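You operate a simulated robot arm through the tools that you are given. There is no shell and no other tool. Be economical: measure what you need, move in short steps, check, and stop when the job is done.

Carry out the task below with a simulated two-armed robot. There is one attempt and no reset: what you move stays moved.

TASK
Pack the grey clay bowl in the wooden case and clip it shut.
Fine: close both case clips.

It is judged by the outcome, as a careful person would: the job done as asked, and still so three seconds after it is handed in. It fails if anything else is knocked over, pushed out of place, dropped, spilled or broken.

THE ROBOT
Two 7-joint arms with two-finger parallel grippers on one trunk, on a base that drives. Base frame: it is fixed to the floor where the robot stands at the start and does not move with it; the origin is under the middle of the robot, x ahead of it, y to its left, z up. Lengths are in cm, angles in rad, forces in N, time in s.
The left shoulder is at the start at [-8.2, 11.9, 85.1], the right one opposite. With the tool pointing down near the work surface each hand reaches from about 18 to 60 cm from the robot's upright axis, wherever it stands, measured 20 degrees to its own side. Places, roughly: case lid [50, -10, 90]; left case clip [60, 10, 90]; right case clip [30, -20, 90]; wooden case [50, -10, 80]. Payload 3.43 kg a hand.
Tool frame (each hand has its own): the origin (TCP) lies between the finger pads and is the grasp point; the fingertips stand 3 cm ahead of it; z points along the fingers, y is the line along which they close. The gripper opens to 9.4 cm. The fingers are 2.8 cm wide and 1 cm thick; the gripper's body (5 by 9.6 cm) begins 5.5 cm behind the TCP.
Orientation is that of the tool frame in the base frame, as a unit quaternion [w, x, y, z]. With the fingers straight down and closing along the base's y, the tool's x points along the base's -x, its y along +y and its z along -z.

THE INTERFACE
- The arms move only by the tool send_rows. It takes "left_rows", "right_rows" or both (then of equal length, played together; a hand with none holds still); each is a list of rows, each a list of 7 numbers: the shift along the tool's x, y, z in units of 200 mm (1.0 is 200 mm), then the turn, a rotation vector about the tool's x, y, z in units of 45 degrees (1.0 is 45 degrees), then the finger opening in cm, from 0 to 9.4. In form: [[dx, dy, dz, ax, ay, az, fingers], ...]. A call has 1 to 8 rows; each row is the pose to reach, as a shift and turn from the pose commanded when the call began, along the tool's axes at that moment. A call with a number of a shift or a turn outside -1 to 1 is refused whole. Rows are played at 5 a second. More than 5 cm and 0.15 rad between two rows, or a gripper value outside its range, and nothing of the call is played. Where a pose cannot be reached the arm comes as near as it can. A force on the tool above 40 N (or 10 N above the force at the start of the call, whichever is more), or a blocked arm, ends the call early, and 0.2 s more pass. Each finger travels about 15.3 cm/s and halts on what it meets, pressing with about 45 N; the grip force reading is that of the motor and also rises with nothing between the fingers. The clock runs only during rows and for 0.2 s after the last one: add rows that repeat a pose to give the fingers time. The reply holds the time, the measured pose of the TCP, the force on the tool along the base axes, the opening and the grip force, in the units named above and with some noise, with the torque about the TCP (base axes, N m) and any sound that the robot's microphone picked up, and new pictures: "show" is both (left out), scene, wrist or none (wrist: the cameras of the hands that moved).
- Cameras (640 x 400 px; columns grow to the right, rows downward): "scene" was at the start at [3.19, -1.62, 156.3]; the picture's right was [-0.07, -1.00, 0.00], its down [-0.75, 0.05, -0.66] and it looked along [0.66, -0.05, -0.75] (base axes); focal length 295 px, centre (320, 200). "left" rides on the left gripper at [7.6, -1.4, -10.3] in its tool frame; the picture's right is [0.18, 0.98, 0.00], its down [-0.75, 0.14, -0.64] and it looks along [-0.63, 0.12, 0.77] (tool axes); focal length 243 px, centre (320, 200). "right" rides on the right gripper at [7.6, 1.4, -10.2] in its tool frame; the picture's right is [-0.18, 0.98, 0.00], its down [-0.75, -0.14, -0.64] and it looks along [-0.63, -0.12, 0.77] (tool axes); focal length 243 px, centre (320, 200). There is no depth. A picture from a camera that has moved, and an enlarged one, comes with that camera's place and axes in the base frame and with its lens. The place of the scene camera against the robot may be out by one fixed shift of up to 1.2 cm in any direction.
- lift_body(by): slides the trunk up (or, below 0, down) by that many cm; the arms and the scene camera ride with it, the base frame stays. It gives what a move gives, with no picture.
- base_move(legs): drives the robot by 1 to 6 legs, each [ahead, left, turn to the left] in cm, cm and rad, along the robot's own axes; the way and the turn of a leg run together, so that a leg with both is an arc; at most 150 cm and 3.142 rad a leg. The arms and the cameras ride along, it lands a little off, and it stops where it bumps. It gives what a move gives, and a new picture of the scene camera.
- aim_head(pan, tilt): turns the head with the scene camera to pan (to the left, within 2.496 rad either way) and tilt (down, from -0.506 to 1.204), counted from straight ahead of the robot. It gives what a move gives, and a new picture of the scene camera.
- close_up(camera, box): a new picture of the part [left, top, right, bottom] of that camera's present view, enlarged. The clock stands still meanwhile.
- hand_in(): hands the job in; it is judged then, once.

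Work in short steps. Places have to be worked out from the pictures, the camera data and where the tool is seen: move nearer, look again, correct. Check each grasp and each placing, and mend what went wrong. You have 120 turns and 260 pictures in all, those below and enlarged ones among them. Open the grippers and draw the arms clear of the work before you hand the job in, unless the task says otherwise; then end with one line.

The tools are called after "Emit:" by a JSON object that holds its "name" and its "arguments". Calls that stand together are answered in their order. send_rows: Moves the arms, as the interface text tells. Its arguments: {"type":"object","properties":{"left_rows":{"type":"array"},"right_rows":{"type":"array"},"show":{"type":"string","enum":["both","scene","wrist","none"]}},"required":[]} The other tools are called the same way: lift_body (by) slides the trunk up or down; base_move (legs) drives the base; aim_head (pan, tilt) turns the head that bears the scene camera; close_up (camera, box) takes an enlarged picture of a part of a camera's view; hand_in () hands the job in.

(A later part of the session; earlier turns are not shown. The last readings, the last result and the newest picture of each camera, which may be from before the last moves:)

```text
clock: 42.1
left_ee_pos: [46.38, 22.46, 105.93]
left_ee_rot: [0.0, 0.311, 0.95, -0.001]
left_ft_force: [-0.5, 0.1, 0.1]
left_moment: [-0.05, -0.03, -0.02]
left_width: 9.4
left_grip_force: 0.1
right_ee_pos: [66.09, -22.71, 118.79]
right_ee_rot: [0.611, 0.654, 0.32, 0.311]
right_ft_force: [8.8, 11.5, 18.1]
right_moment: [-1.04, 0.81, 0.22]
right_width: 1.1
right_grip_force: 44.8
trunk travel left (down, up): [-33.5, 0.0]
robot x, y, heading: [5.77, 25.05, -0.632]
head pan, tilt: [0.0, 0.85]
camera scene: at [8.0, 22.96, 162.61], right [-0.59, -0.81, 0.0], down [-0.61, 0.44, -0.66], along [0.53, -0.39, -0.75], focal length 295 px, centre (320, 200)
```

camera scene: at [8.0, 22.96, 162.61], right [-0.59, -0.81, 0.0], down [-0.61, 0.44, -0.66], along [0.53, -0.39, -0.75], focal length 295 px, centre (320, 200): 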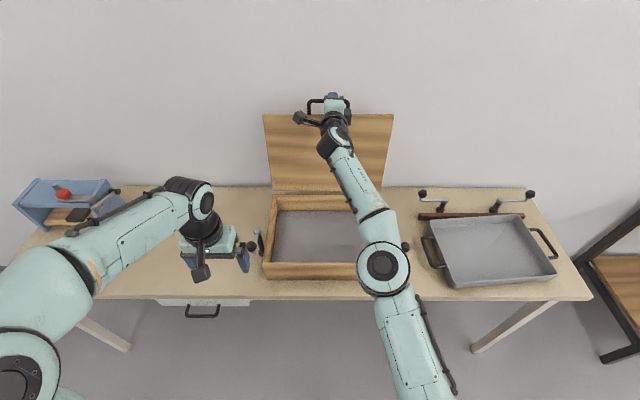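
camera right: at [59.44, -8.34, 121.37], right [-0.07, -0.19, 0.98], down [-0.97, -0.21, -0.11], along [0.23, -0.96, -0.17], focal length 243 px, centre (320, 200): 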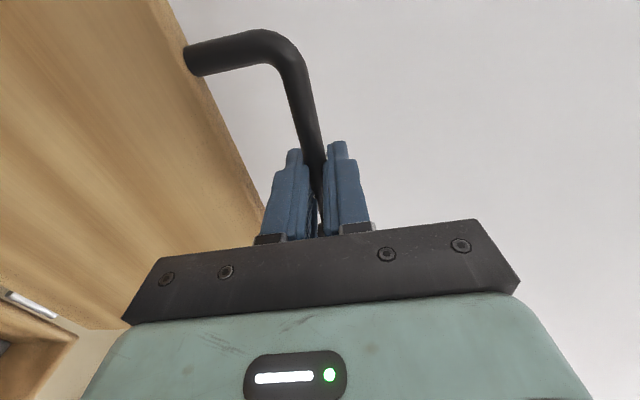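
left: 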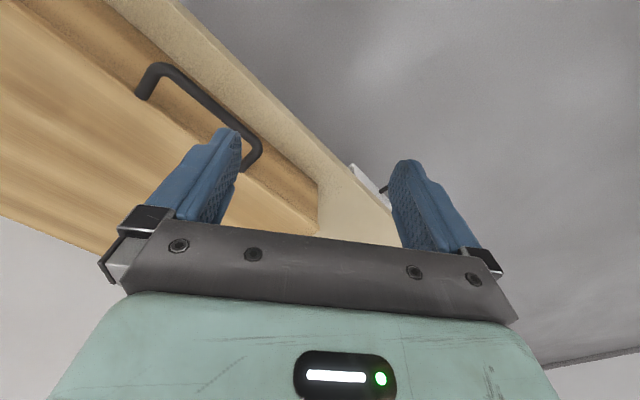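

≈100° and no resistance. Another 3 cm for a safe lean.

Emit:
{"name": "base_move", "arguments": {"legs": [[3, 0, 0]]}}

```text
clock: 43.0
left_ee_pos: [49.09, 20.34, 105.89]
left_ee_rot: [-0.001, 0.31, 0.951, 0.0]
left_ft_force: [-0.1, -0.4, 0.4]
left_moment: [0.02, -0.01, -0.05]
left_width: 9.4
left_grip_force: 0.1
right_ee_pos: [68.86, -24.67, 118.42]
right_ee_rot: [0.609, 0.655, 0.323, 0.31]
right_ft_force: [-1.6, 7.3, -21.0]
right_moment: [-0.8, 1.09, -0.07]
right_width: 1.12
right_grip_force: 44.9
trunk travel left (down, up): [-33.5, 0.0]
robot x, y, heading: [8.23, 23.98, -0.631]
head pan, tilt: [0.0, 0.85]
camera scene: at [10.63, 20.82, 162.59], right [-0.59, -0.81, 0.0], down [-0.61, 0.44, -0.66], along [0.53, -0.39, -0.75], focal length 295 px, centre (320, 200)
```

scene: 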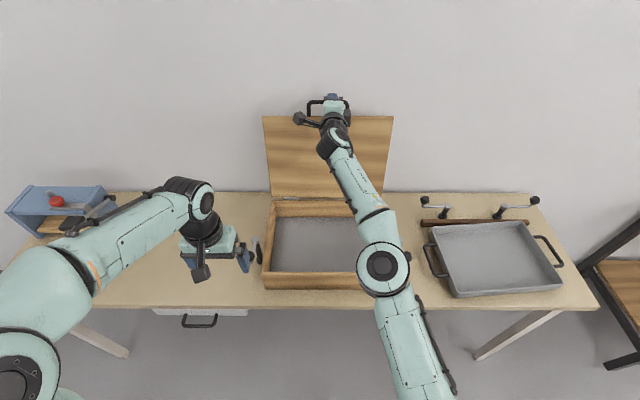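

≈106° now. Open the fingers to 3 cm (cage) and see whether the lid rests.

Emit:
{"name": "send_rows", "arguments": {"right_rows": [[0, -0.04, 0, 0, 0, 0, 0.5], [0, -0.04, 0, 0, 0, 0, 1.6], [0, -0.04, 0, 0, 0, 0, 2.4], [0, -0.04, 0, 0, 0, 0, 3], [0, -0.04, 0, 0, 0, 0, 3]], "show": "both"}}

```text
clock: 44.2
left_ee_pos: [49.0, 20.37, 106.12]
left_ee_rot: [0.001, 0.31, 0.951, -0.001]
left_ft_force: [-0.5, -0.1, -0.2]
left_moment: [0.01, 0.03, 0.0]
left_width: 9.43
left_grip_force: 0.1
right_ee_pos: [68.61, -24.75, 117.65]
right_ee_rot: [0.61, 0.654, 0.322, 0.31]
right_ft_force: [0.4, 0.1, -0.7]
right_moment: [0.01, -0.02, -0.02]
right_width: 2.99
right_grip_force: 0.0
trunk travel left (down, up): [-33.5, 0.0]
robot x, y, heading: [8.29, 23.98, -0.633]
head pan, tilt: [0.0, 0.85]
camera scene: at [10.54, 20.72, 162.65], right [-0.59, -0.81, 0.0], down [-0.61, 0.44, -0.66], along [0.53, -0.39, -0.75], focal length 295 px, centre (320, 200)
camera right: at [65.01, -12.6, 120.03], right [-0.07, -0.2, 0.98], down [-0.97, -0.21, -0.11], along [0.23, -0.96, -0.18], focal length 243 px, centre (320, 200)
```

scene: 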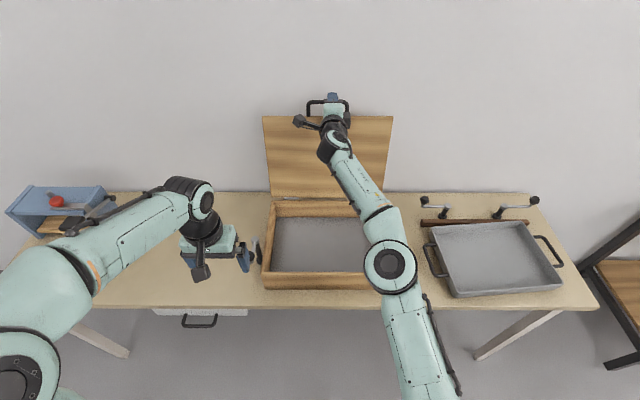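
right: 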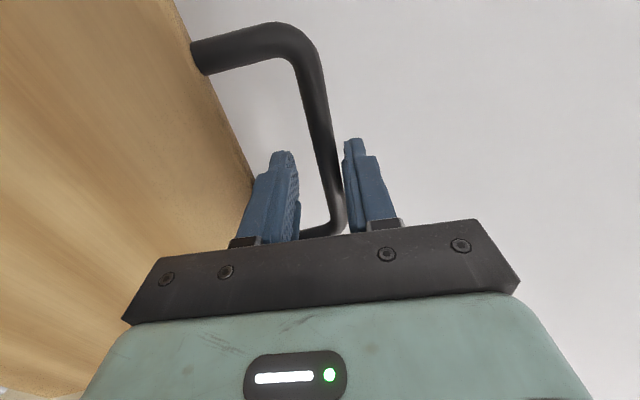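

No load on the fingers: the lid rests by itself. Withdraw straight back.

Emit:
{"name": "send_rows", "arguments": {"right_rows": [[0, 0, -0.1, 0, 0, 0, 3], [0, 0, -0.25, 0, 0, 0, 3], [0, 0, -0.45, 0, 0, 0, 3], [0, 0, -0.65, 0, 0, 0, 3], [0, 0, -0.85, 0, 0, 0, 3]], "show": "both"}}

```text
clock: 45.4
left_ee_pos: [49.02, 20.28, 106.12]
left_ee_rot: [0.0, 0.31, 0.951, 0.0]
left_ft_force: [0.0, -0.8, -0.3]
left_moment: [0.0, 0.01, 0.01]
left_width: 9.39
left_grip_force: 0.1
right_ee_pos: [54.87, -14.62, 118.83]
right_ee_rot: [0.609, 0.656, 0.321, 0.309]
right_ft_force: [0.9, -0.5, -0.5]
right_moment: [-0.02, 0.0, -0.01]
right_width: 3.02
right_grip_force: 0.1
trunk travel left (down, up): [-33.5, 0.0]
robot x, y, heading: [8.06, 23.81, -0.624]
head pan, tilt: [0.0, 0.85]
camera scene: at [10.48, 20.75, 162.64], right [-0.59, -0.81, 0.0], down [-0.61, 0.44, -0.66], along [0.53, -0.39, -0.75], focal length 295 px, centre (320, 200)
camera right: at [51.35, -2.38, 121.09], right [-0.07, -0.2, 0.98], down [-0.97, -0.21, -0.11], along [0.23, -0.96, -0.18], focal length 243 px, centre (320, 200)
```

scene: 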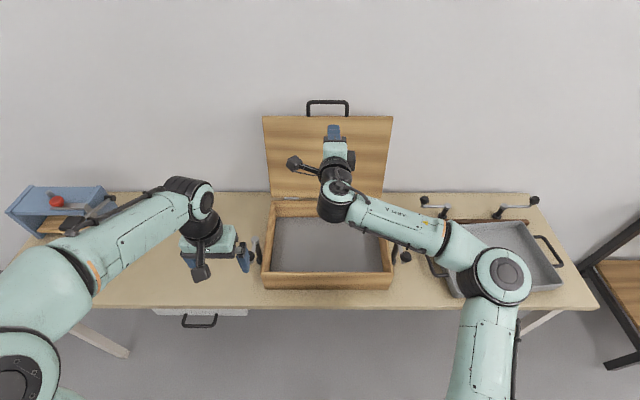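
right: 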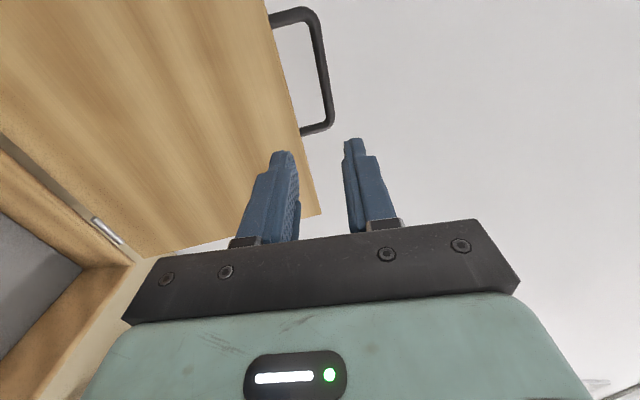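

The lid stands open on its own. I fold the right arm back (keeping its orientation for closing later), then will back off and turn to the bowl table.

Emit:
{"name": "send_rows", "arguments": {"right_rows": [[-0.1, 0, -0.15, 0, 0, 0, 3], [-0.2, 0, -0.3, 0, 0, 0, 3], [-0.3, 0, -0.45, 0, 0, 0, 3], [-0.4, 0, -0.6, 0, 0, 0, 3], [-0.5, 0, -0.65, 0, 0, 0, 3]], "show": "none"}}

Emit:
{"name": "base_move", "arguments": {"legs": [[-35, 0, 0], [0, 0, 3.12]]}}

Emit:
{"name": "aim_head", "arguments": {"pan": 0, "tilt": 0.75}}

```text
clock: 46.6
left_ee_pos: [48.98, 20.28, 106.02]
left_ee_rot: [0.0, 0.31, 0.951, 0.0]
left_ft_force: [-1.1, -1.0, -0.6]
left_moment: [-0.04, 0.0, -0.01]
left_width: 9.39
left_grip_force: 0.1
right_ee_pos: [38.73, -14.87, 119.47]
right_ee_rot: [0.61, 0.655, 0.322, 0.31]
right_ft_force: [0.4, 1.3, -0.4]
right_moment: [-0.01, -0.02, 0.02]
right_width: 3.0
right_grip_force: 0.1
trunk travel left (down, up): [-33.5, 0.0]
robot x, y, heading: [8.12, 23.84, -0.633]
head pan, tilt: [0.0, 0.85]
```

```text
clock: 56.3
left_ee_pos: [-60.79, 46.35, 106.04]
left_ee_rot: [0.0, 0.956, -0.295, 0.0]
left_ft_force: [-1.3, -0.2, -0.2]
left_moment: [0.0, -0.02, -0.02]
left_width: 9.4
left_grip_force: 0.1
right_ee_pos: [-51.62, 81.72, 119.64]
right_ee_rot: [-0.32, -0.333, 0.649, 0.604]
right_ft_force: [0.2, -0.6, 0.0]
right_moment: [0.02, 0.01, 0.0]
right_width: 3.0
right_grip_force: 0.1
trunk travel left (down, up): [-33.5, 0.0]
robot x, y, heading: [-19.67, 44.05, 2.542]
head pan, tilt: [0.0, 0.85]
camera scene: at [-22.6, 44.98, 162.65], right [0.56, 0.83, 0.0], down [0.62, -0.42, -0.66], along [-0.55, 0.37, -0.75], focal length 295 px, centre (320, 200)
```

scene: 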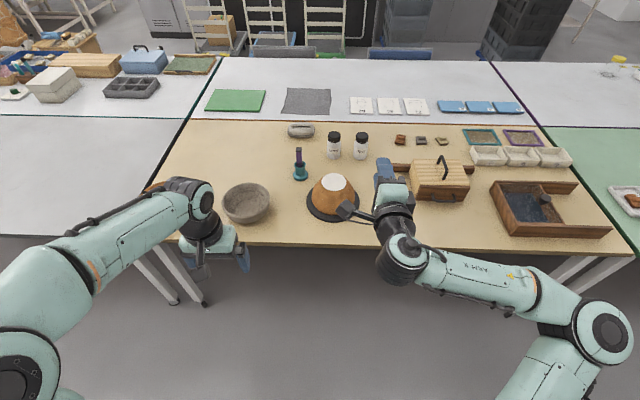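

```text
clock: 56.9
left_ee_pos: [-60.67, 46.27, 105.95]
left_ee_rot: [0.001, 0.956, -0.295, 0.0]
left_ft_force: [0.3, 0.2, -0.2]
left_moment: [0.02, 0.03, 0.01]
left_width: 9.41
left_grip_force: 0.1
right_ee_pos: [-51.61, 81.8, 119.52]
right_ee_rot: [-0.32, -0.332, 0.65, 0.604]
right_ft_force: [-0.4, -0.1, 0.2]
right_moment: [0.0, -0.01, 0.0]
right_width: 3.01
right_grip_force: 0.0
trunk travel left (down, up): [-33.5, 0.0]
robot x, y, heading: [-19.71, 44.1, 2.545]
head pan, tilt: [0.0, 0.75]
camera scene: at [-22.99, 45.25, 163.45], right [0.56, 0.83, 0.0], down [0.56, -0.38, -0.73], along [-0.6, 0.41, -0.68], focal length 295 px, centre (320, 200)
```

scene: 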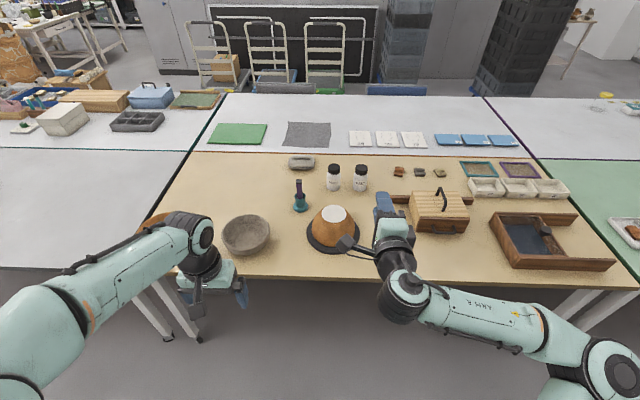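

The bowl is ahead-left. Zoom on it.

Emit:
{"name": "close_up", "arguments": {"camera": "scene", "box": [170, 180, 330, 280]}}

```text
4.00 times, centred on (250, 230) of scene
camera zoom: at [-22.99, 45.25, 163.45], right [0.56, 0.83, 0.0], down [0.56, -0.38, -0.73], along [-0.6, 0.41, -0.68], focal length 1181 px, centre (600, 80)
```

zoom: 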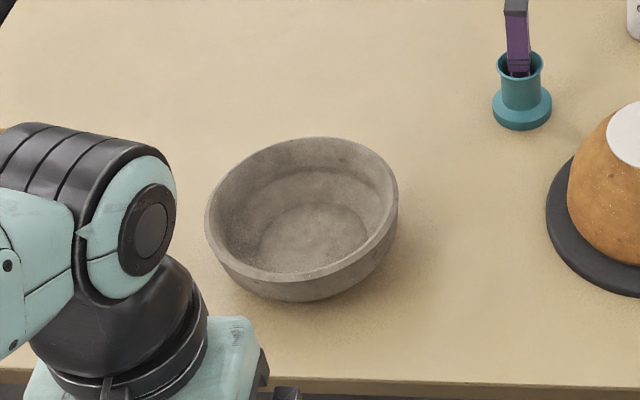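

Bowl: rim centre ≈ F71, L27, z≈84, rim Ø≈17, wall ≈1 cm. Drive so it lies ~45 ahead, 8 left.

Emit:
{"name": "base_move", "arguments": {"legs": [[26, 19, 0]]}}

Emit:
{"name": "aim_head", "arguments": {"pan": 0.15, "tilt": 0.95}}

```text
clock: 59.2
left_ee_pos: [-92.88, 45.14, 106.04]
left_ee_rot: [0.0, 0.955, -0.295, 0.001]
left_ft_force: [-0.2, 0.0, -1.1]
left_moment: [-0.02, -0.03, 0.0]
left_width: 9.4
left_grip_force: 0.0
right_ee_pos: [-83.74, 80.68, 119.48]
right_ee_rot: [-0.32, -0.333, 0.649, 0.604]
right_ft_force: [-0.5, 0.1, -0.4]
right_moment: [0.0, -0.01, 0.0]
right_width: 3.02
right_grip_force: 0.0
trunk travel left (down, up): [-33.5, 0.0]
robot x, y, heading: [-51.78, 43.14, 2.542]
head pan, tilt: [0.0, 0.75]
camera scene: at [-55.19, 44.13, 163.44], right [0.56, 0.83, 0.0], down [0.56, -0.38, -0.73], along [-0.6, 0.41, -0.68], focal length 295 px, centre (320, 200)
```

scene: 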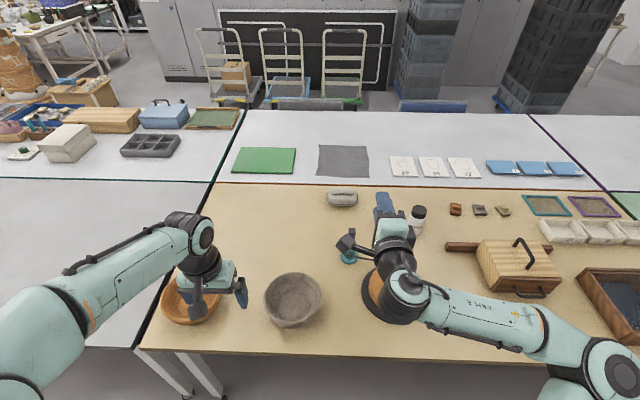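

```text
clock: 60.0
left_ee_pos: [-92.91, 45.16, 105.93]
left_ee_rot: [0.001, 0.956, -0.295, 0.0]
left_ft_force: [-0.3, 0.4, 0.1]
left_moment: [0.0, -0.01, 0.02]
left_width: 9.39
left_grip_force: 0.2
right_ee_pos: [-83.81, 80.76, 119.54]
right_ee_rot: [-0.32, -0.333, 0.649, 0.604]
right_ft_force: [-1.1, -0.5, -0.6]
right_moment: [0.02, 0.02, -0.05]
right_width: 3.0
right_grip_force: 0.0
trunk travel left (down, up): [-33.5, 0.0]
robot x, y, heading: [-51.48, 43.18, 2.544]
head pan, tilt: [0.15, 0.949]
camera scene: at [-54.91, 42.65, 161.9], right [0.43, 0.9, 0.0], down [0.73, -0.35, -0.58], along [-0.52, 0.25, -0.81], focal length 295 px, centre (320, 200)
```

scene: 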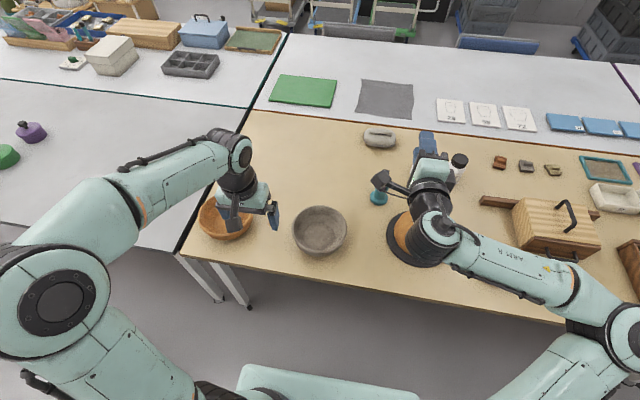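

Bowl rim centre ≈ F47, L9. Move the left hand over its left rim (F47, L17), at current height, and view.

Emit:
{"name": "send_rows", "arguments": {"left_rows": [[-0.2, -0.07, 0, 0, 0, 0, 6], [-0.4, -0.14, 0, 0, 0, 0, 6], [-0.6, -0.2, 0, 0, 0, 0, 6], [-0.6, -0.2, 0.2, 0, 0, 0, 6], [-0.6, -0.2, 0.3, 0, 0, 0, 6], [-0.6, -0.2, 0.3, 0, 0, 0, 6]], "show": "both"}}

```text
clock: 61.4
left_ee_pos: [-100.56, 55.3, 100.12]
left_ee_rot: [0.001, 0.955, -0.296, 0.001]
left_ft_force: [-0.6, 0.8, -0.5]
left_moment: [-0.02, 0.01, -0.01]
left_width: 5.99
left_grip_force: 0.0
right_ee_pos: [-83.73, 80.68, 119.58]
right_ee_rot: [-0.32, -0.333, 0.649, 0.605]
right_ft_force: [-0.8, -0.3, 0.4]
right_moment: [0.02, 0.01, 0.0]
right_width: 3.02
right_grip_force: 0.1
trunk travel left (down, up): [-33.5, 0.0]
robot x, y, heading: [-52.13, 43.55, 2.545]
head pan, tilt: [0.15, 0.949]
camera scene: at [-54.91, 42.64, 161.9], right [0.43, 0.9, 0.0], down [0.73, -0.35, -0.58], along [-0.52, 0.25, -0.81], focal length 295 px, centre (320, 200)
camera left: at [-93.44, 52.2, 110.37], right [-0.4, -0.92, 0.0], down [-0.7, 0.31, 0.64], along [-0.59, 0.26, -0.77], focal length 243 px, centre (320, 200)
```

scene: 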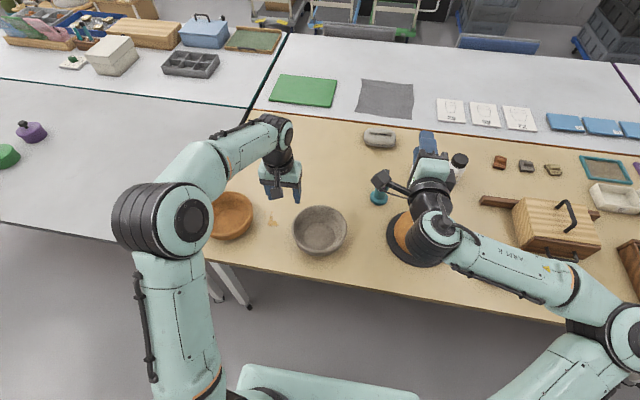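
left: 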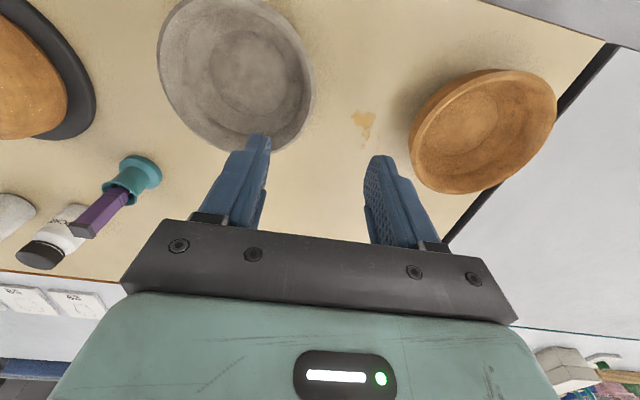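

The wrist view agrees: rim left point about 1 cm toward the bowl from my TCP. Correct and descend to z≈89.

Emit:
{"name": "send_rows", "arguments": {"left_rows": [[0.02, -0.05, 0, 0, 0, 0, 6], [0.02, -0.05, 0.2, 0, 0, 0, 6], [0.02, -0.05, 0.4, 0, 0, 0, 6], [0.02, -0.05, 0.55, 0, 0, 0, 6], [0.02, -0.05, 0.55, 0, 0, 0, 6]], "show": "both"}}

Emit:
{"name": "close_up", "arguments": {"camera": "scene", "box": [230, 150, 390, 270]}}

```text
clock: 62.6
left_ee_pos: [-99.56, 55.96, 89.06]
left_ee_rot: [0.0, 0.955, -0.295, 0.001]
left_ft_force: [0.0, -0.5, -0.7]
left_moment: [0.0, -0.05, 0.01]
left_width: 6.01
left_grip_force: 0.0
right_ee_pos: [-83.83, 80.64, 119.51]
right_ee_rot: [-0.32, -0.332, 0.649, 0.605]
right_ft_force: [-0.3, -0.2, 0.4]
right_moment: [0.02, -0.01, 0.0]
right_width: 3.0
right_grip_force: 0.0
trunk travel left (down, up): [-33.5, 0.0]
robot x, y, heading: [-51.76, 43.26, 2.546]
head pan, tilt: [0.15, 0.949]
camera scene: at [-54.89, 42.62, 161.9], right [0.43, 0.9, 0.0], down [0.73, -0.35, -0.58], along [-0.52, 0.25, -0.81], focal length 295 px, centre (320, 200)
camera left: at [-92.49, 52.79, 99.31], right [-0.4, -0.92, 0.0], down [-0.7, 0.31, 0.64], along [-0.59, 0.26, -0.77], focal length 243 px, centre (320, 200)
```

scene: 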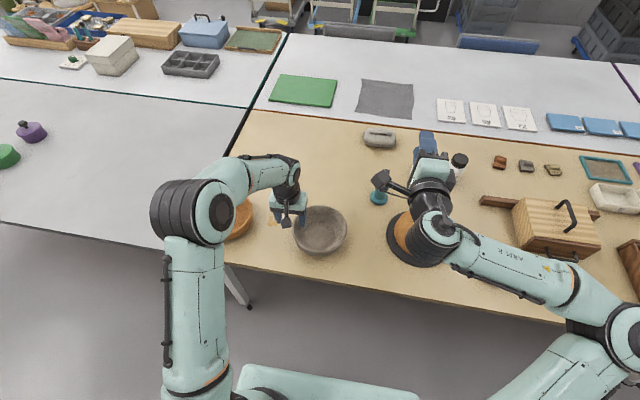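
left: 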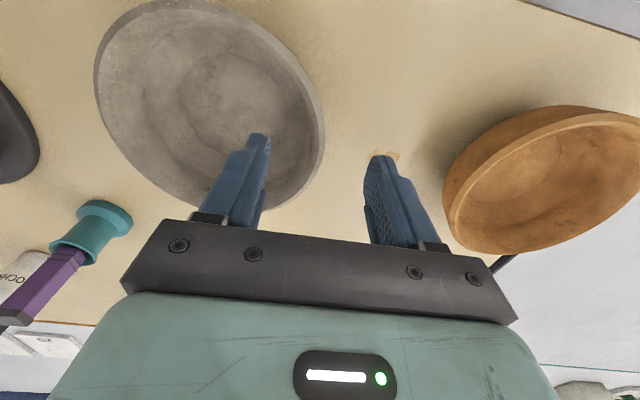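

```text
3.33 times, centred on (310, 210) of scene
camera zoom: at [-54.89, 42.62, 161.9], right [0.43, 0.9, 0.0], down [0.73, -0.35, -0.58], along [-0.52, 0.25, -0.81], focal length 984 px, centre (353, 167)
```

zoom: 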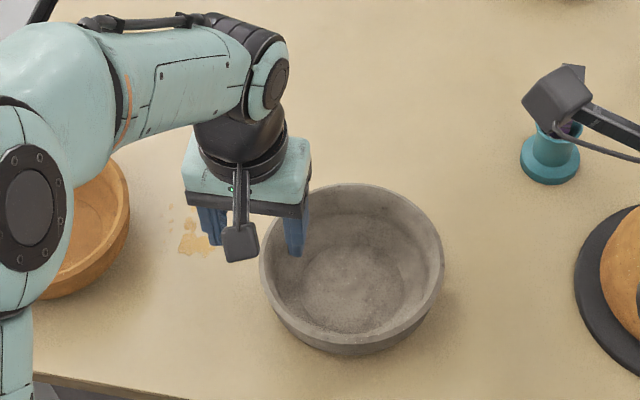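

Fingers straddle the wall well. Descend 5.4 cm.

Emit:
{"name": "send_rows", "arguments": {"left_rows": [[0, 0, 0.1, 0, 0, 0, 6], [0, 0, 0.2, 0, 0, 0, 6], [0, 0, 0.27, 0, 0, 0, 6], [0, 0, 0.27, 0, 0, 0, 6]], "show": "both"}}

Emit:
{"name": "close_up", "arguments": {"camera": "scene", "box": [230, 150, 390, 270]}}

```text
clock: 63.6
left_ee_pos: [-99.56, 56.04, 83.63]
left_ee_rot: [0.0, 0.955, -0.295, -0.001]
left_ft_force: [-0.6, 0.5, -0.7]
left_moment: [0.02, 0.0, 0.04]
left_width: 6.01
left_grip_force: 0.1
right_ee_pos: [-83.88, 80.61, 119.57]
right_ee_rot: [-0.32, -0.333, 0.65, 0.604]
right_ft_force: [-0.1, 0.2, 0.1]
right_moment: [-0.01, 0.01, -0.01]
right_width: 2.98
right_grip_force: 0.1
trunk travel left (down, up): [-33.5, 0.0]
robot x, y, heading: [-51.71, 42.96, 2.539]
head pan, tilt: [0.15, 0.949]
camera scene: at [-54.9, 42.63, 161.9], right [0.43, 0.9, 0.0], down [0.73, -0.35, -0.58], along [-0.52, 0.25, -0.81], focal length 295 px, centre (320, 200)
camera left: at [-92.52, 52.89, 93.84], right [-0.4, -0.92, 0.0], down [-0.7, 0.31, 0.64], along [-0.59, 0.26, -0.77], focal length 243 px, centre (320, 200)
```

scene: 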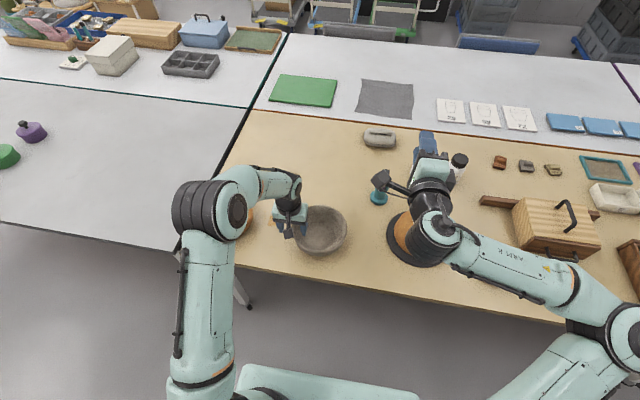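
left: 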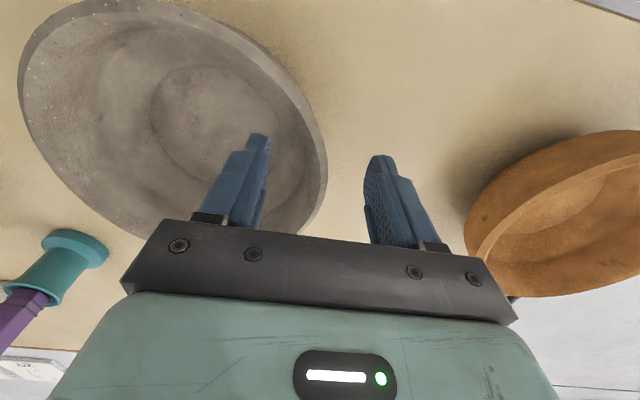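

```text
3.33 times, centred on (310, 210) of scene
camera zoom: at [-54.9, 42.63, 161.9], right [0.43, 0.9, 0.0], down [0.73, -0.35, -0.58], along [-0.52, 0.25, -0.81], focal length 984 px, centre (353, 167)
```

zoom: 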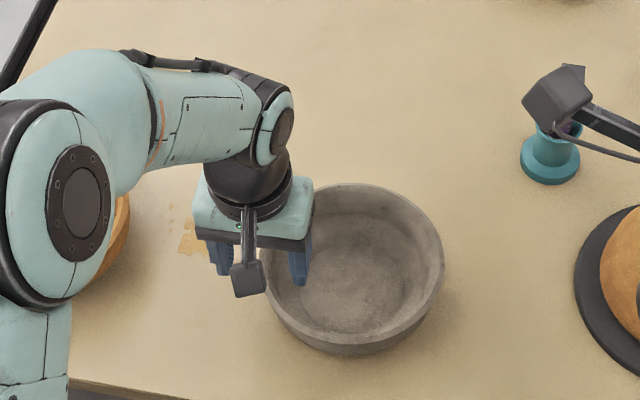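

Wall is centred between the pads (≈z 83.6). Close.

Emit:
{"name": "send_rows", "arguments": {"left_rows": [[0, 0, 0, 0, 0, 0, 4], [0, 0, 0, 0, 0, 0, 2], [0, 0, 0, 0, 0, 0, 0.5], [0, 0, 0, 0, 0, 0, 0.3], [0, 0, 0, 0, 0, 0, 0.3]], "show": "wrist"}}

```text
clock: 64.8
left_ee_pos: [-99.47, 56.08, 83.62]
left_ee_rot: [0.0, 0.955, -0.295, -0.001]
left_ft_force: [0.6, 0.1, 5.7]
left_moment: [-0.16, -0.53, -0.02]
left_width: 1.38
left_grip_force: 44.8
right_ee_pos: [-83.67, 80.66, 119.6]
right_ee_rot: [-0.32, -0.332, 0.65, 0.604]
right_ft_force: [-0.2, -0.2, -0.1]
right_moment: [0.0, 0.0, -0.02]
right_width: 3.0
right_grip_force: 0.0
trunk travel left (down, up): [-33.5, 0.0]
robot x, y, heading: [-51.59, 42.88, 2.542]
head pan, tilt: [0.15, 0.949]
camera left: at [-92.48, 52.89, 93.9], right [-0.4, -0.92, 0.0], down [-0.7, 0.31, 0.64], along [-0.59, 0.26, -0.77], focal length 243 px, centre (320, 200)
```

left: 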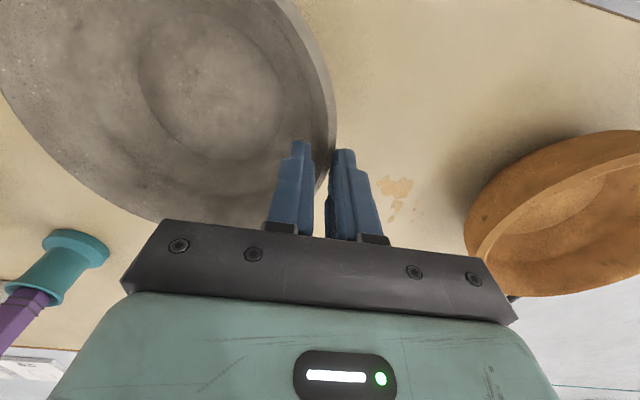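

Gripped (1.38 cm wall). Lift gently 3 cm and check.

Emit:
{"name": "send_rows", "arguments": {"left_rows": [[0, 0, -0.04, 0, 0, 0, 0.3], [0, 0, -0.1, 0, 0, 0, 0.3], [0, 0, -0.16, 0, 0, 0, 0.3], [0, 0, -0.16, 0, 0, 0, 0.3]], "show": "both"}}

Emit:
{"name": "close_up", "arguments": {"camera": "scene", "box": [230, 150, 390, 270]}}

```text
clock: 65.8
left_ee_pos: [-99.6, 55.89, 86.87]
left_ee_rot: [0.0, 0.956, -0.295, 0.0]
left_ft_force: [-0.1, -0.1, 0.1]
left_moment: [0.0, -0.01, -0.02]
left_width: 0.3
left_grip_force: 0.1
right_ee_pos: [-83.93, 80.76, 119.54]
right_ee_rot: [-0.32, -0.333, 0.648, 0.605]
right_ft_force: [-0.5, 0.2, -0.6]
right_moment: [-0.02, 0.04, 0.0]
right_width: 3.0
right_grip_force: 0.1
trunk travel left (down, up): [-33.5, 0.0]
robot x, y, heading: [-51.63, 43.04, 2.543]
head pan, tilt: [0.15, 0.949]
camera scene: at [-54.91, 42.64, 161.9], right [0.43, 0.9, 0.0], down [0.73, -0.35, -0.58], along [-0.52, 0.25, -0.81], focal length 295 px, centre (320, 200)
camera left: at [-92.63, 52.71, 97.1], right [-0.4, -0.92, 0.0], down [-0.7, 0.31, 0.64], along [-0.59, 0.26, -0.77], focal length 243 px, centre (320, 200)
```

scene: 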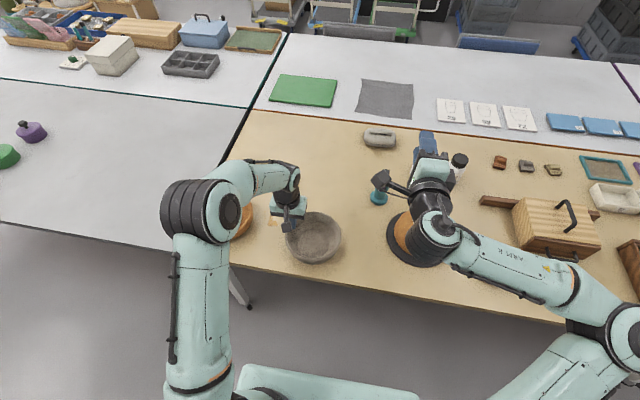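
left: 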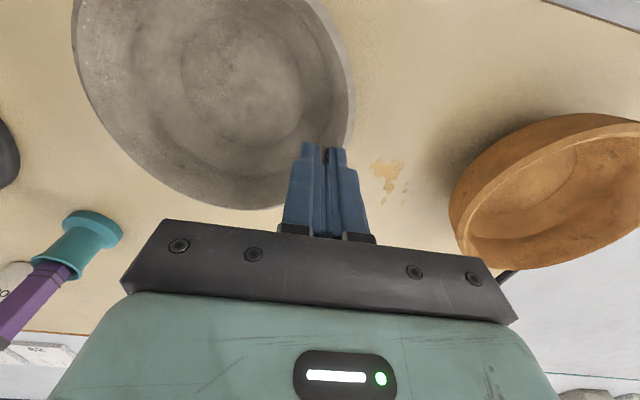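

```text
3.33 times, centred on (310, 210) of scene
camera zoom: at [-54.91, 42.64, 161.9], right [0.43, 0.9, 0.0], down [0.73, -0.35, -0.58], along [-0.52, 0.25, -0.81], focal length 984 px, centre (353, 167)
```

zoom: 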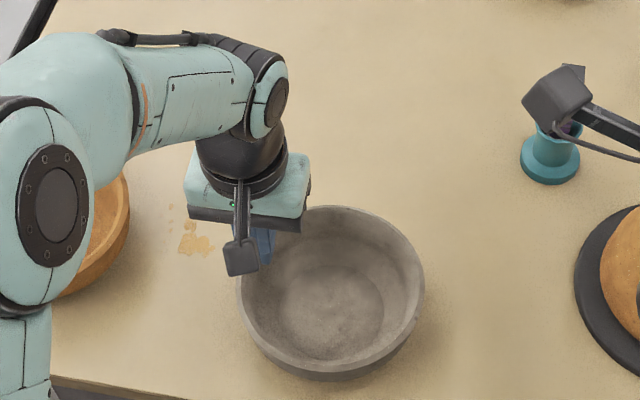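

The bowl slipped (flared wall) and shifted slightly; it is intact on the table. I raise the hand and look closely again.

Emit:
{"name": "send_rows", "arguments": {"left_rows": [[0, 0, -0.15, 0, 0, 0, 0.3], [0.1, 0, -0.3, 0, 0, 0, 3], [0.2, 0, -0.45, 0, 0, 0, 6], [0.2, 0.1, -0.5, 0, 0, 0, 6], [0.2, 0.1, -0.5, 0, 0, 0, 6]], "show": "both"}}

Emit:
{"name": "close_up", "arguments": {"camera": "scene", "box": [230, 150, 390, 270]}}

```text
clock: 67.0
left_ee_pos: [-97.44, 52.02, 96.82]
left_ee_rot: [0.0, 0.956, -0.295, 0.0]
left_ft_force: [-0.3, 0.1, -0.3]
left_moment: [-0.02, -0.01, 0.0]
left_width: 5.99
left_grip_force: 0.1
right_ee_pos: [-83.62, 80.71, 119.5]
right_ee_rot: [-0.32, -0.333, 0.649, 0.604]
right_ft_force: [-0.3, 0.4, 0.4]
right_moment: [0.02, 0.0, 0.0]
right_width: 3.01
right_grip_force: 0.1
trunk travel left (down, up): [-33.5, 0.0]
robot x, y, heading: [-51.61, 43.39, 2.542]
head pan, tilt: [0.15, 0.949]
camera scene: at [-54.87, 42.66, 161.89], right [0.43, 0.9, 0.0], down [0.73, -0.35, -0.58], along [-0.52, 0.25, -0.81], focal length 295 px, centre (320, 200)
camera left: at [-90.33, 48.92, 107.13], right [-0.4, -0.92, 0.0], down [-0.7, 0.31, 0.64], along [-0.59, 0.26, -0.77], focal length 243 px, centre (320, 200)
```

scene: 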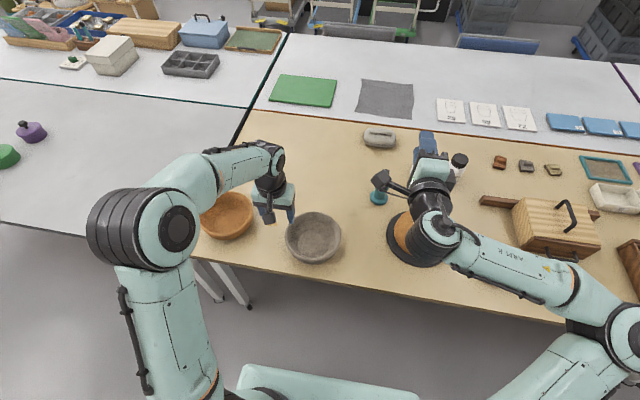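
left: 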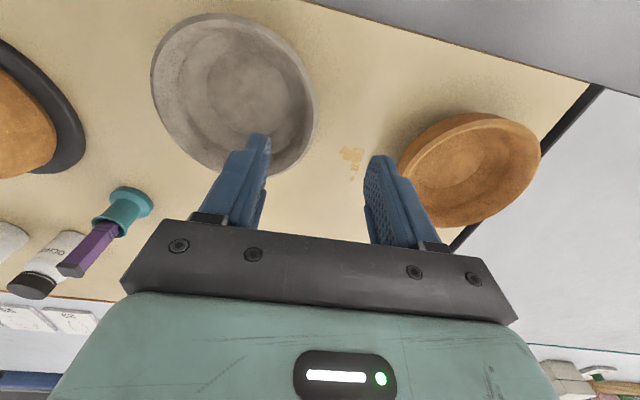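

```text
3.33 times, centred on (310, 210) of scene
camera zoom: at [-54.87, 42.66, 161.89], right [0.43, 0.9, 0.0], down [0.73, -0.35, -0.58], along [-0.52, 0.25, -0.81], focal length 984 px, centre (353, 167)
```

zoom: 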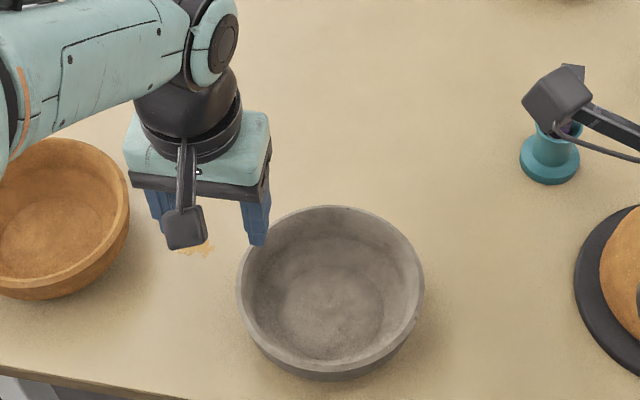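

Cross-checking both cameras: rim is lower than assumed (z≈81, Ø≈17), centre F46.2, L10.5 – the earlier grip caught only the tips. I tilt the tool 15° to match the flared wall and line up above the left rim.

Emit:
{"name": "send_rows", "arguments": {"left_rows": [[-0.1, 0.073, 0, 0.11, 0, 0, 5], [-0.175, 0.073, 0.1, 0.22, 0, 0, 5], [-0.175, 0.073, 0.25, 0.333, 0, 0, 5], [-0.175, 0.073, 0.44, 0.333, 0, 0, 5], [-0.175, 0.073, 0.44, 0.333, 0, 0, 5]], "show": "wrist"}}

Emit:
{"name": "close_up", "arguments": {"camera": "scene", "box": [230, 150, 390, 270]}}

```text
clock: 68.2
left_ee_pos: [-101.16, 52.85, 88.0]
left_ee_rot: [-0.125, 0.947, -0.292, 0.038]
left_ft_force: [0.3, -0.2, -0.4]
left_moment: [0.01, 0.02, 0.03]
left_width: 5.01
left_grip_force: 0.1
right_ee_pos: [-83.84, 80.55, 119.47]
right_ee_rot: [-0.32, -0.332, 0.65, 0.604]
right_ft_force: [0.6, -0.1, 1.2]
right_moment: [0.01, 0.04, -0.03]
right_width: 2.98
right_grip_force: 0.1
trunk travel left (down, up): [-33.5, 0.0]
robot x, y, heading: [-52.09, 42.88, 2.548]
head pan, tilt: [0.15, 0.949]
camera left: at [-95.59, 47.43, 98.22], right [-0.38, -0.89, -0.26], down [-0.79, 0.17, 0.58], along [-0.47, 0.43, -0.77], focal length 243 px, centre (320, 200)
```

left: 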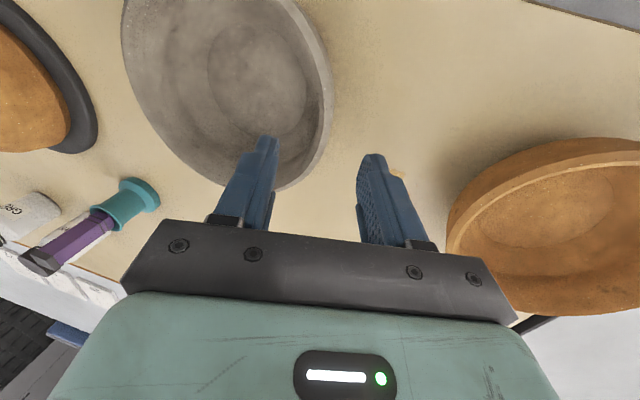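

```text
3.33 times, centred on (310, 210) of scene
camera zoom: at [-54.88, 42.62, 161.9], right [0.43, 0.9, 0.0], down [0.73, -0.35, -0.58], along [-0.52, 0.25, -0.81], focal length 984 px, centre (353, 167)
```

zoom: 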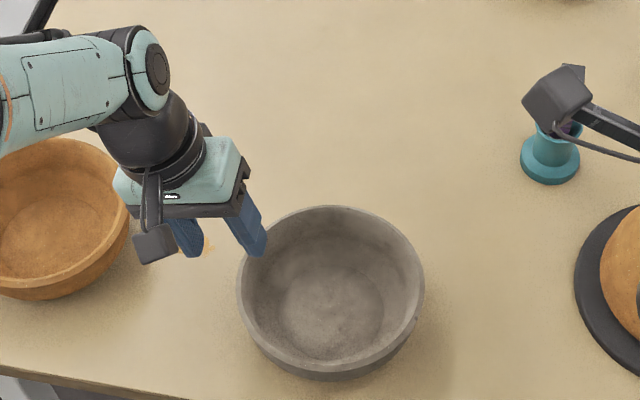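

Both views say the approach line is ~1.5 cm too far ahead and slightly inside; correct and advance 5 cm along the tool.

Emit:
{"name": "send_rows", "arguments": {"left_rows": [[0.07, 0.035, 0, 0, 0, 0, 5], [0.07, 0.035, 0.15, 0, 0, 0, 5], [0.07, 0.035, 0.25, 0, 0, 0, 5], [0.07, 0.035, 0.25, 0, 0, 0, 5]], "show": "wrist"}}

Emit:
{"name": "close_up", "arguments": {"camera": "scene", "box": [230, 150, 390, 270]}}

```text
clock: 69.2
left_ee_pos: [-99.69, 52.49, 82.93]
left_ee_rot: [-0.124, 0.947, -0.293, 0.038]
left_ft_force: [0.1, -0.5, 0.3]
left_moment: [0.01, -0.03, -0.01]
left_width: 5.01
left_grip_force: 0.0
right_ee_pos: [-83.81, 80.72, 119.44]
right_ee_rot: [-0.32, -0.332, 0.649, 0.604]
right_ft_force: [-0.4, -0.4, -0.5]
right_moment: [-0.03, 0.03, 0.01]
right_width: 3.01
right_grip_force: 0.0
trunk travel left (down, up): [-33.5, 0.0]
robot x, y, heading: [-52.11, 43.29, 2.546]
head pan, tilt: [0.15, 0.949]
camera left: at [-94.13, 47.13, 93.27], right [-0.38, -0.89, -0.25], down [-0.79, 0.17, 0.58], along [-0.47, 0.43, -0.77], focal length 243 px, centre (320, 200)
```

left: 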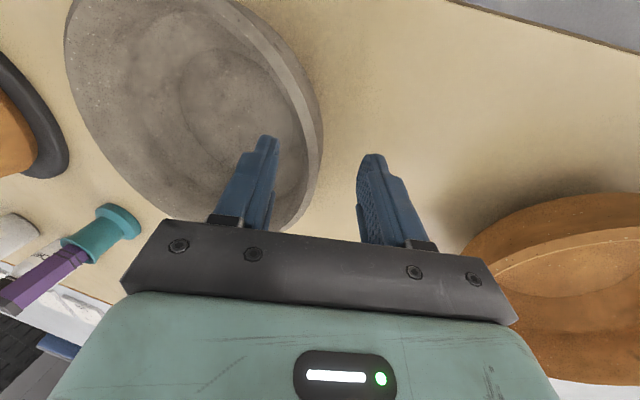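

```text
3.33 times, centred on (310, 210) of scene
camera zoom: at [-54.89, 42.62, 161.89], right [0.43, 0.9, 0.0], down [0.73, -0.35, -0.58], along [-0.52, 0.25, -0.81], focal length 984 px, centre (353, 167)
```

zoom: 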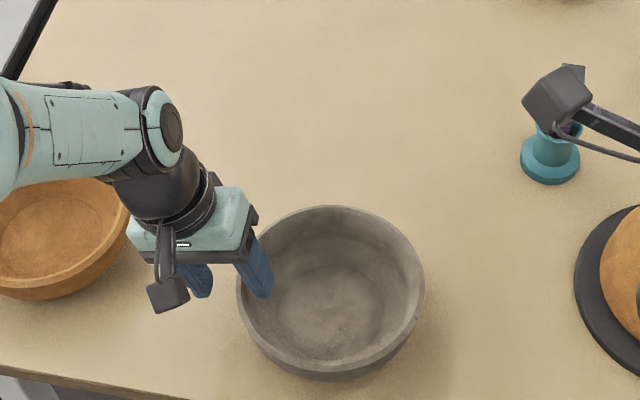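

Wall lies between the pads. Advance the last 2.7 cm and close.

Emit:
{"name": "send_rows", "arguments": {"left_rows": [[0, -0.012, 0.07, 0, 0, 0, 5], [0, -0.012, 0.135, 0, 0, 0, 5], [0, -0.012, 0.135, 0, 0, 0, 5]], "show": "wrist"}}

```text
clock: 70.0
left_ee_pos: [-99.29, 53.3, 80.58]
left_ee_rot: [-0.125, 0.947, -0.293, 0.038]
left_ft_force: [-0.2, -0.2, 1.1]
left_moment: [0.0, 0.02, 0.04]
left_width: 4.99
left_grip_force: 0.1
right_ee_pos: [-83.79, 80.61, 119.53]
right_ee_rot: [-0.321, -0.333, 0.649, 0.604]
right_ft_force: [-0.9, -0.7, 0.2]
right_moment: [0.03, 0.01, -0.03]
right_width: 2.98
right_grip_force: 0.1
trunk travel left (down, up): [-33.5, 0.0]
robot x, y, heading: [-51.63, 42.93, 2.539]
head pan, tilt: [0.15, 0.949]
camera left: at [-93.67, 47.95, 90.77], right [-0.38, -0.89, -0.25], down [-0.79, 0.17, 0.58], along [-0.47, 0.43, -0.77], focal length 243 px, centre (320, 200)
```

left: 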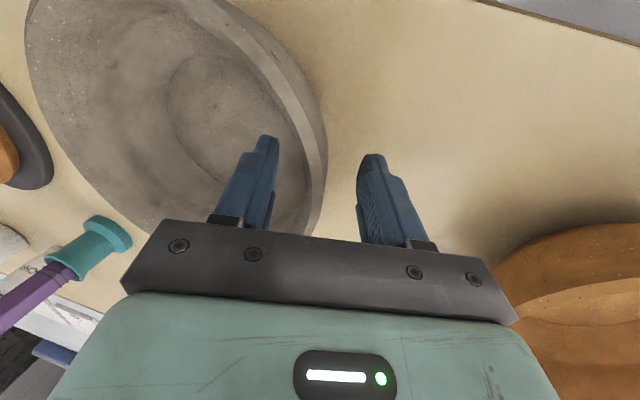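

Go 0.8 cm deeper for more pad overlap, then close.

Emit:
{"name": "send_rows", "arguments": {"left_rows": [[0, -0.01, 0.04, 0, 0, 0, 5], [0, -0.01, 0.04, 0, 0, 0, 3.5], [0, -0.01, 0.04, 0, 0, 0, 2], [0, -0.01, 0.04, 0, 0, 0, 0.8], [0, -0.01, 0.04, 0, 0, 0, 0.3], [0, -0.01, 0.04, 0, 0, 0, 0.3]], "show": "wrist"}}

Emit:
{"name": "close_up", "arguments": {"camera": "scene", "box": [230, 150, 390, 270]}}

```text
clock: 71.4
left_ee_pos: [-98.99, 53.56, 79.76]
left_ee_rot: [-0.125, 0.948, -0.292, 0.038]
left_ft_force: [1.3, 0.7, -6.0]
left_moment: [-0.36, 0.26, -0.01]
left_width: 1.43
left_grip_force: 45.4
right_ee_pos: [-83.8, 80.63, 119.55]
right_ee_rot: [-0.32, -0.334, 0.65, 0.604]
right_ft_force: [0.2, 0.4, 0.7]
right_moment: [0.0, 0.07, -0.02]
right_width: 2.99
right_grip_force: 0.0
trunk travel left (down, up): [-33.5, 0.0]
robot x, y, heading: [-51.64, 43.08, 2.548]
head pan, tilt: [0.15, 0.949]
camera left: at [-93.45, 48.2, 89.94], right [-0.38, -0.89, -0.25], down [-0.79, 0.18, 0.58], along [-0.47, 0.43, -0.77], focal length 243 px, centre (320, 200)
```

left: 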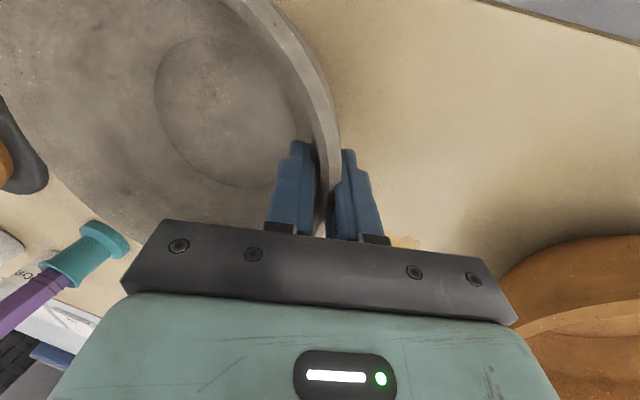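

```text
3.33 times, centred on (310, 210) of scene
camera zoom: at [-54.95, 42.65, 161.89], right [0.43, 0.9, 0.0], down [0.73, -0.35, -0.58], along [-0.52, 0.25, -0.81], focal length 984 px, centre (353, 167)
```

zoom: 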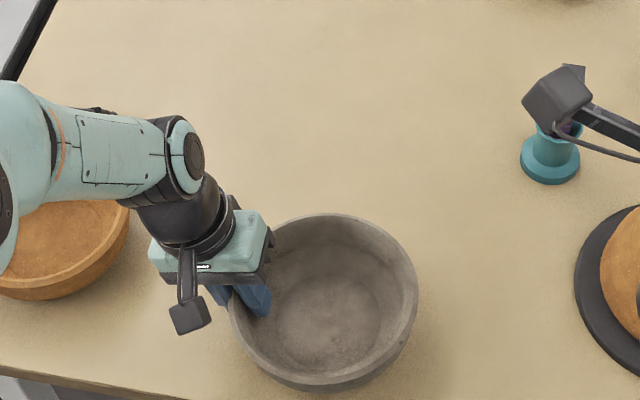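

Grip 1.43 cm, full pad overlap. Lift 3 cm straight up gently.

Emit:
{"name": "send_rows", "arguments": {"left_rows": [[0, -0.006, -0.024, 0, 0, 0, 0.3], [0, -0.013, -0.05, 0, 0, 0, 0.3], [0, -0.026, -0.1, 0, 0, 0, 0.3], [0, -0.039, -0.145, 0, 0, 0, 0.3], [0, -0.039, -0.145, 0, 0, 0, 0.3]], "show": "wrist"}}

Emit:
{"name": "close_up", "arguments": {"camera": "scene", "box": [230, 150, 390, 270]}}

```text
clock: 72.6
left_ee_pos: [-98.96, 53.47, 82.71]
left_ee_rot: [-0.124, 0.947, -0.293, 0.039]
left_ft_force: [-0.5, -0.2, -6.3]
left_moment: [-0.41, 0.23, 0.01]
left_width: 1.41
left_grip_force: 45.5
right_ee_pos: [-83.9, 80.67, 119.59]
right_ee_rot: [-0.32, -0.333, 0.649, 0.604]
right_ft_force: [0.2, -0.1, -0.3]
right_moment: [-0.01, 0.0, 0.01]
right_width: 2.99
right_grip_force: 0.2
trunk travel left (down, up): [-33.5, 0.0]
robot x, y, heading: [-51.5, 43.28, 2.545]
head pan, tilt: [0.15, 0.949]
camera left: at [-93.41, 48.1, 93.04], right [-0.38, -0.89, -0.25], down [-0.79, 0.18, 0.58], along [-0.47, 0.43, -0.77], focal length 243 px, centre (320, 200)
```

left: 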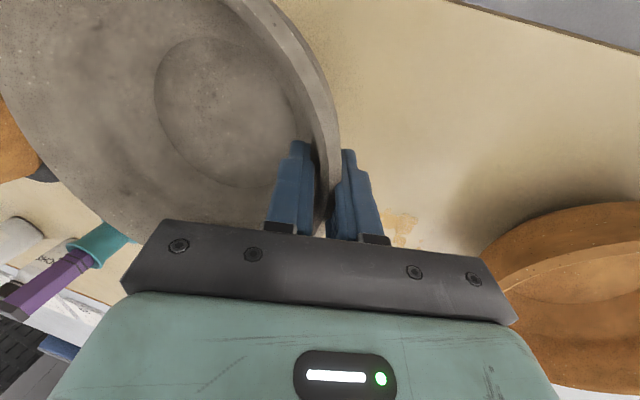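

```text
3.33 times, centred on (310, 210) of scene
camera zoom: at [-54.95, 42.65, 161.89], right [0.43, 0.9, 0.0], down [0.73, -0.35, -0.58], along [-0.52, 0.25, -0.81], focal length 984 px, centre (353, 167)
```

zoom: 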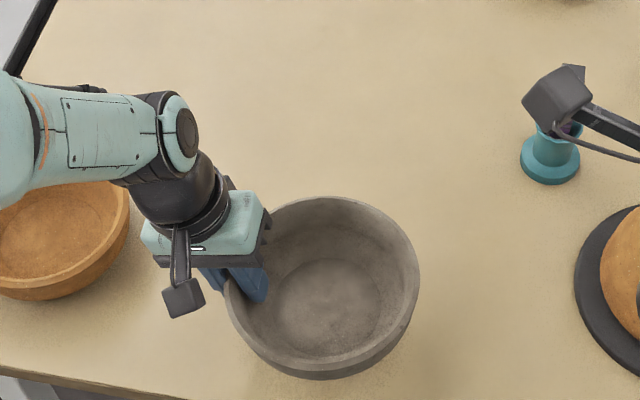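

Held securely (≈0.65 kg, level). Raise 19 cm before driving.

Emit:
{"name": "send_rows", "arguments": {"left_rows": [[0, -0.03, -0.12, 0, 0, 0, 0.3], [0, -0.08, -0.3, 0, 0, 0, 0.3], [0, -0.13, -0.48, 0, 0, 0, 0.3], [0, -0.18, -0.66, 0, 0, 0, 0.3], [0, -0.22, -0.82, 0, 0, 0, 0.3], [0, -0.246, -0.918, 0, 0, 0, 0.3], [0, -0.246, -0.918, 0, 0, 0, 0.3]], "show": "both"}}

```text
clock: 74.2
left_ee_pos: [-98.95, 53.7, 101.73]
left_ee_rot: [-0.125, 0.947, -0.293, 0.038]
left_ft_force: [0.9, -0.3, -5.8]
left_moment: [-0.38, 0.23, -0.01]
left_width: 1.43
left_grip_force: 45.1
right_ee_pos: [-83.83, 80.69, 119.51]
right_ee_rot: [-0.32, -0.332, 0.65, 0.604]
right_ft_force: [0.0, -0.6, -0.4]
right_moment: [0.02, 0.01, 0.0]
right_width: 2.97
right_grip_force: 0.0
trunk travel left (down, up): [-33.5, 0.0]
robot x, y, heading: [-52.1, 43.08, 2.542]
head pan, tilt: [0.15, 0.949]
camera scene: at [-54.95, 42.65, 161.89], right [0.43, 0.9, 0.0], down [0.73, -0.35, -0.58], along [-0.52, 0.25, -0.81], focal length 295 px, centre (320, 200)
camera left: at [-93.46, 48.2, 112.1], right [-0.38, -0.89, -0.25], down [-0.79, 0.18, 0.58], along [-0.47, 0.43, -0.77], focal length 243 px, centre (320, 200)
```

scene: 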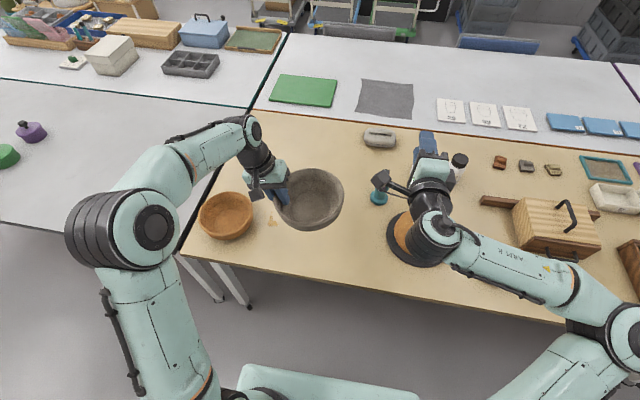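
left: 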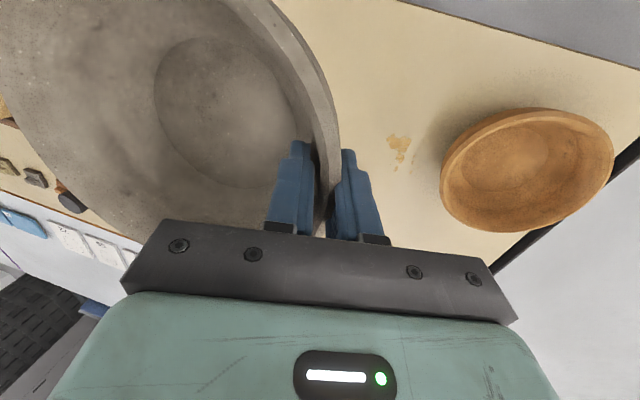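

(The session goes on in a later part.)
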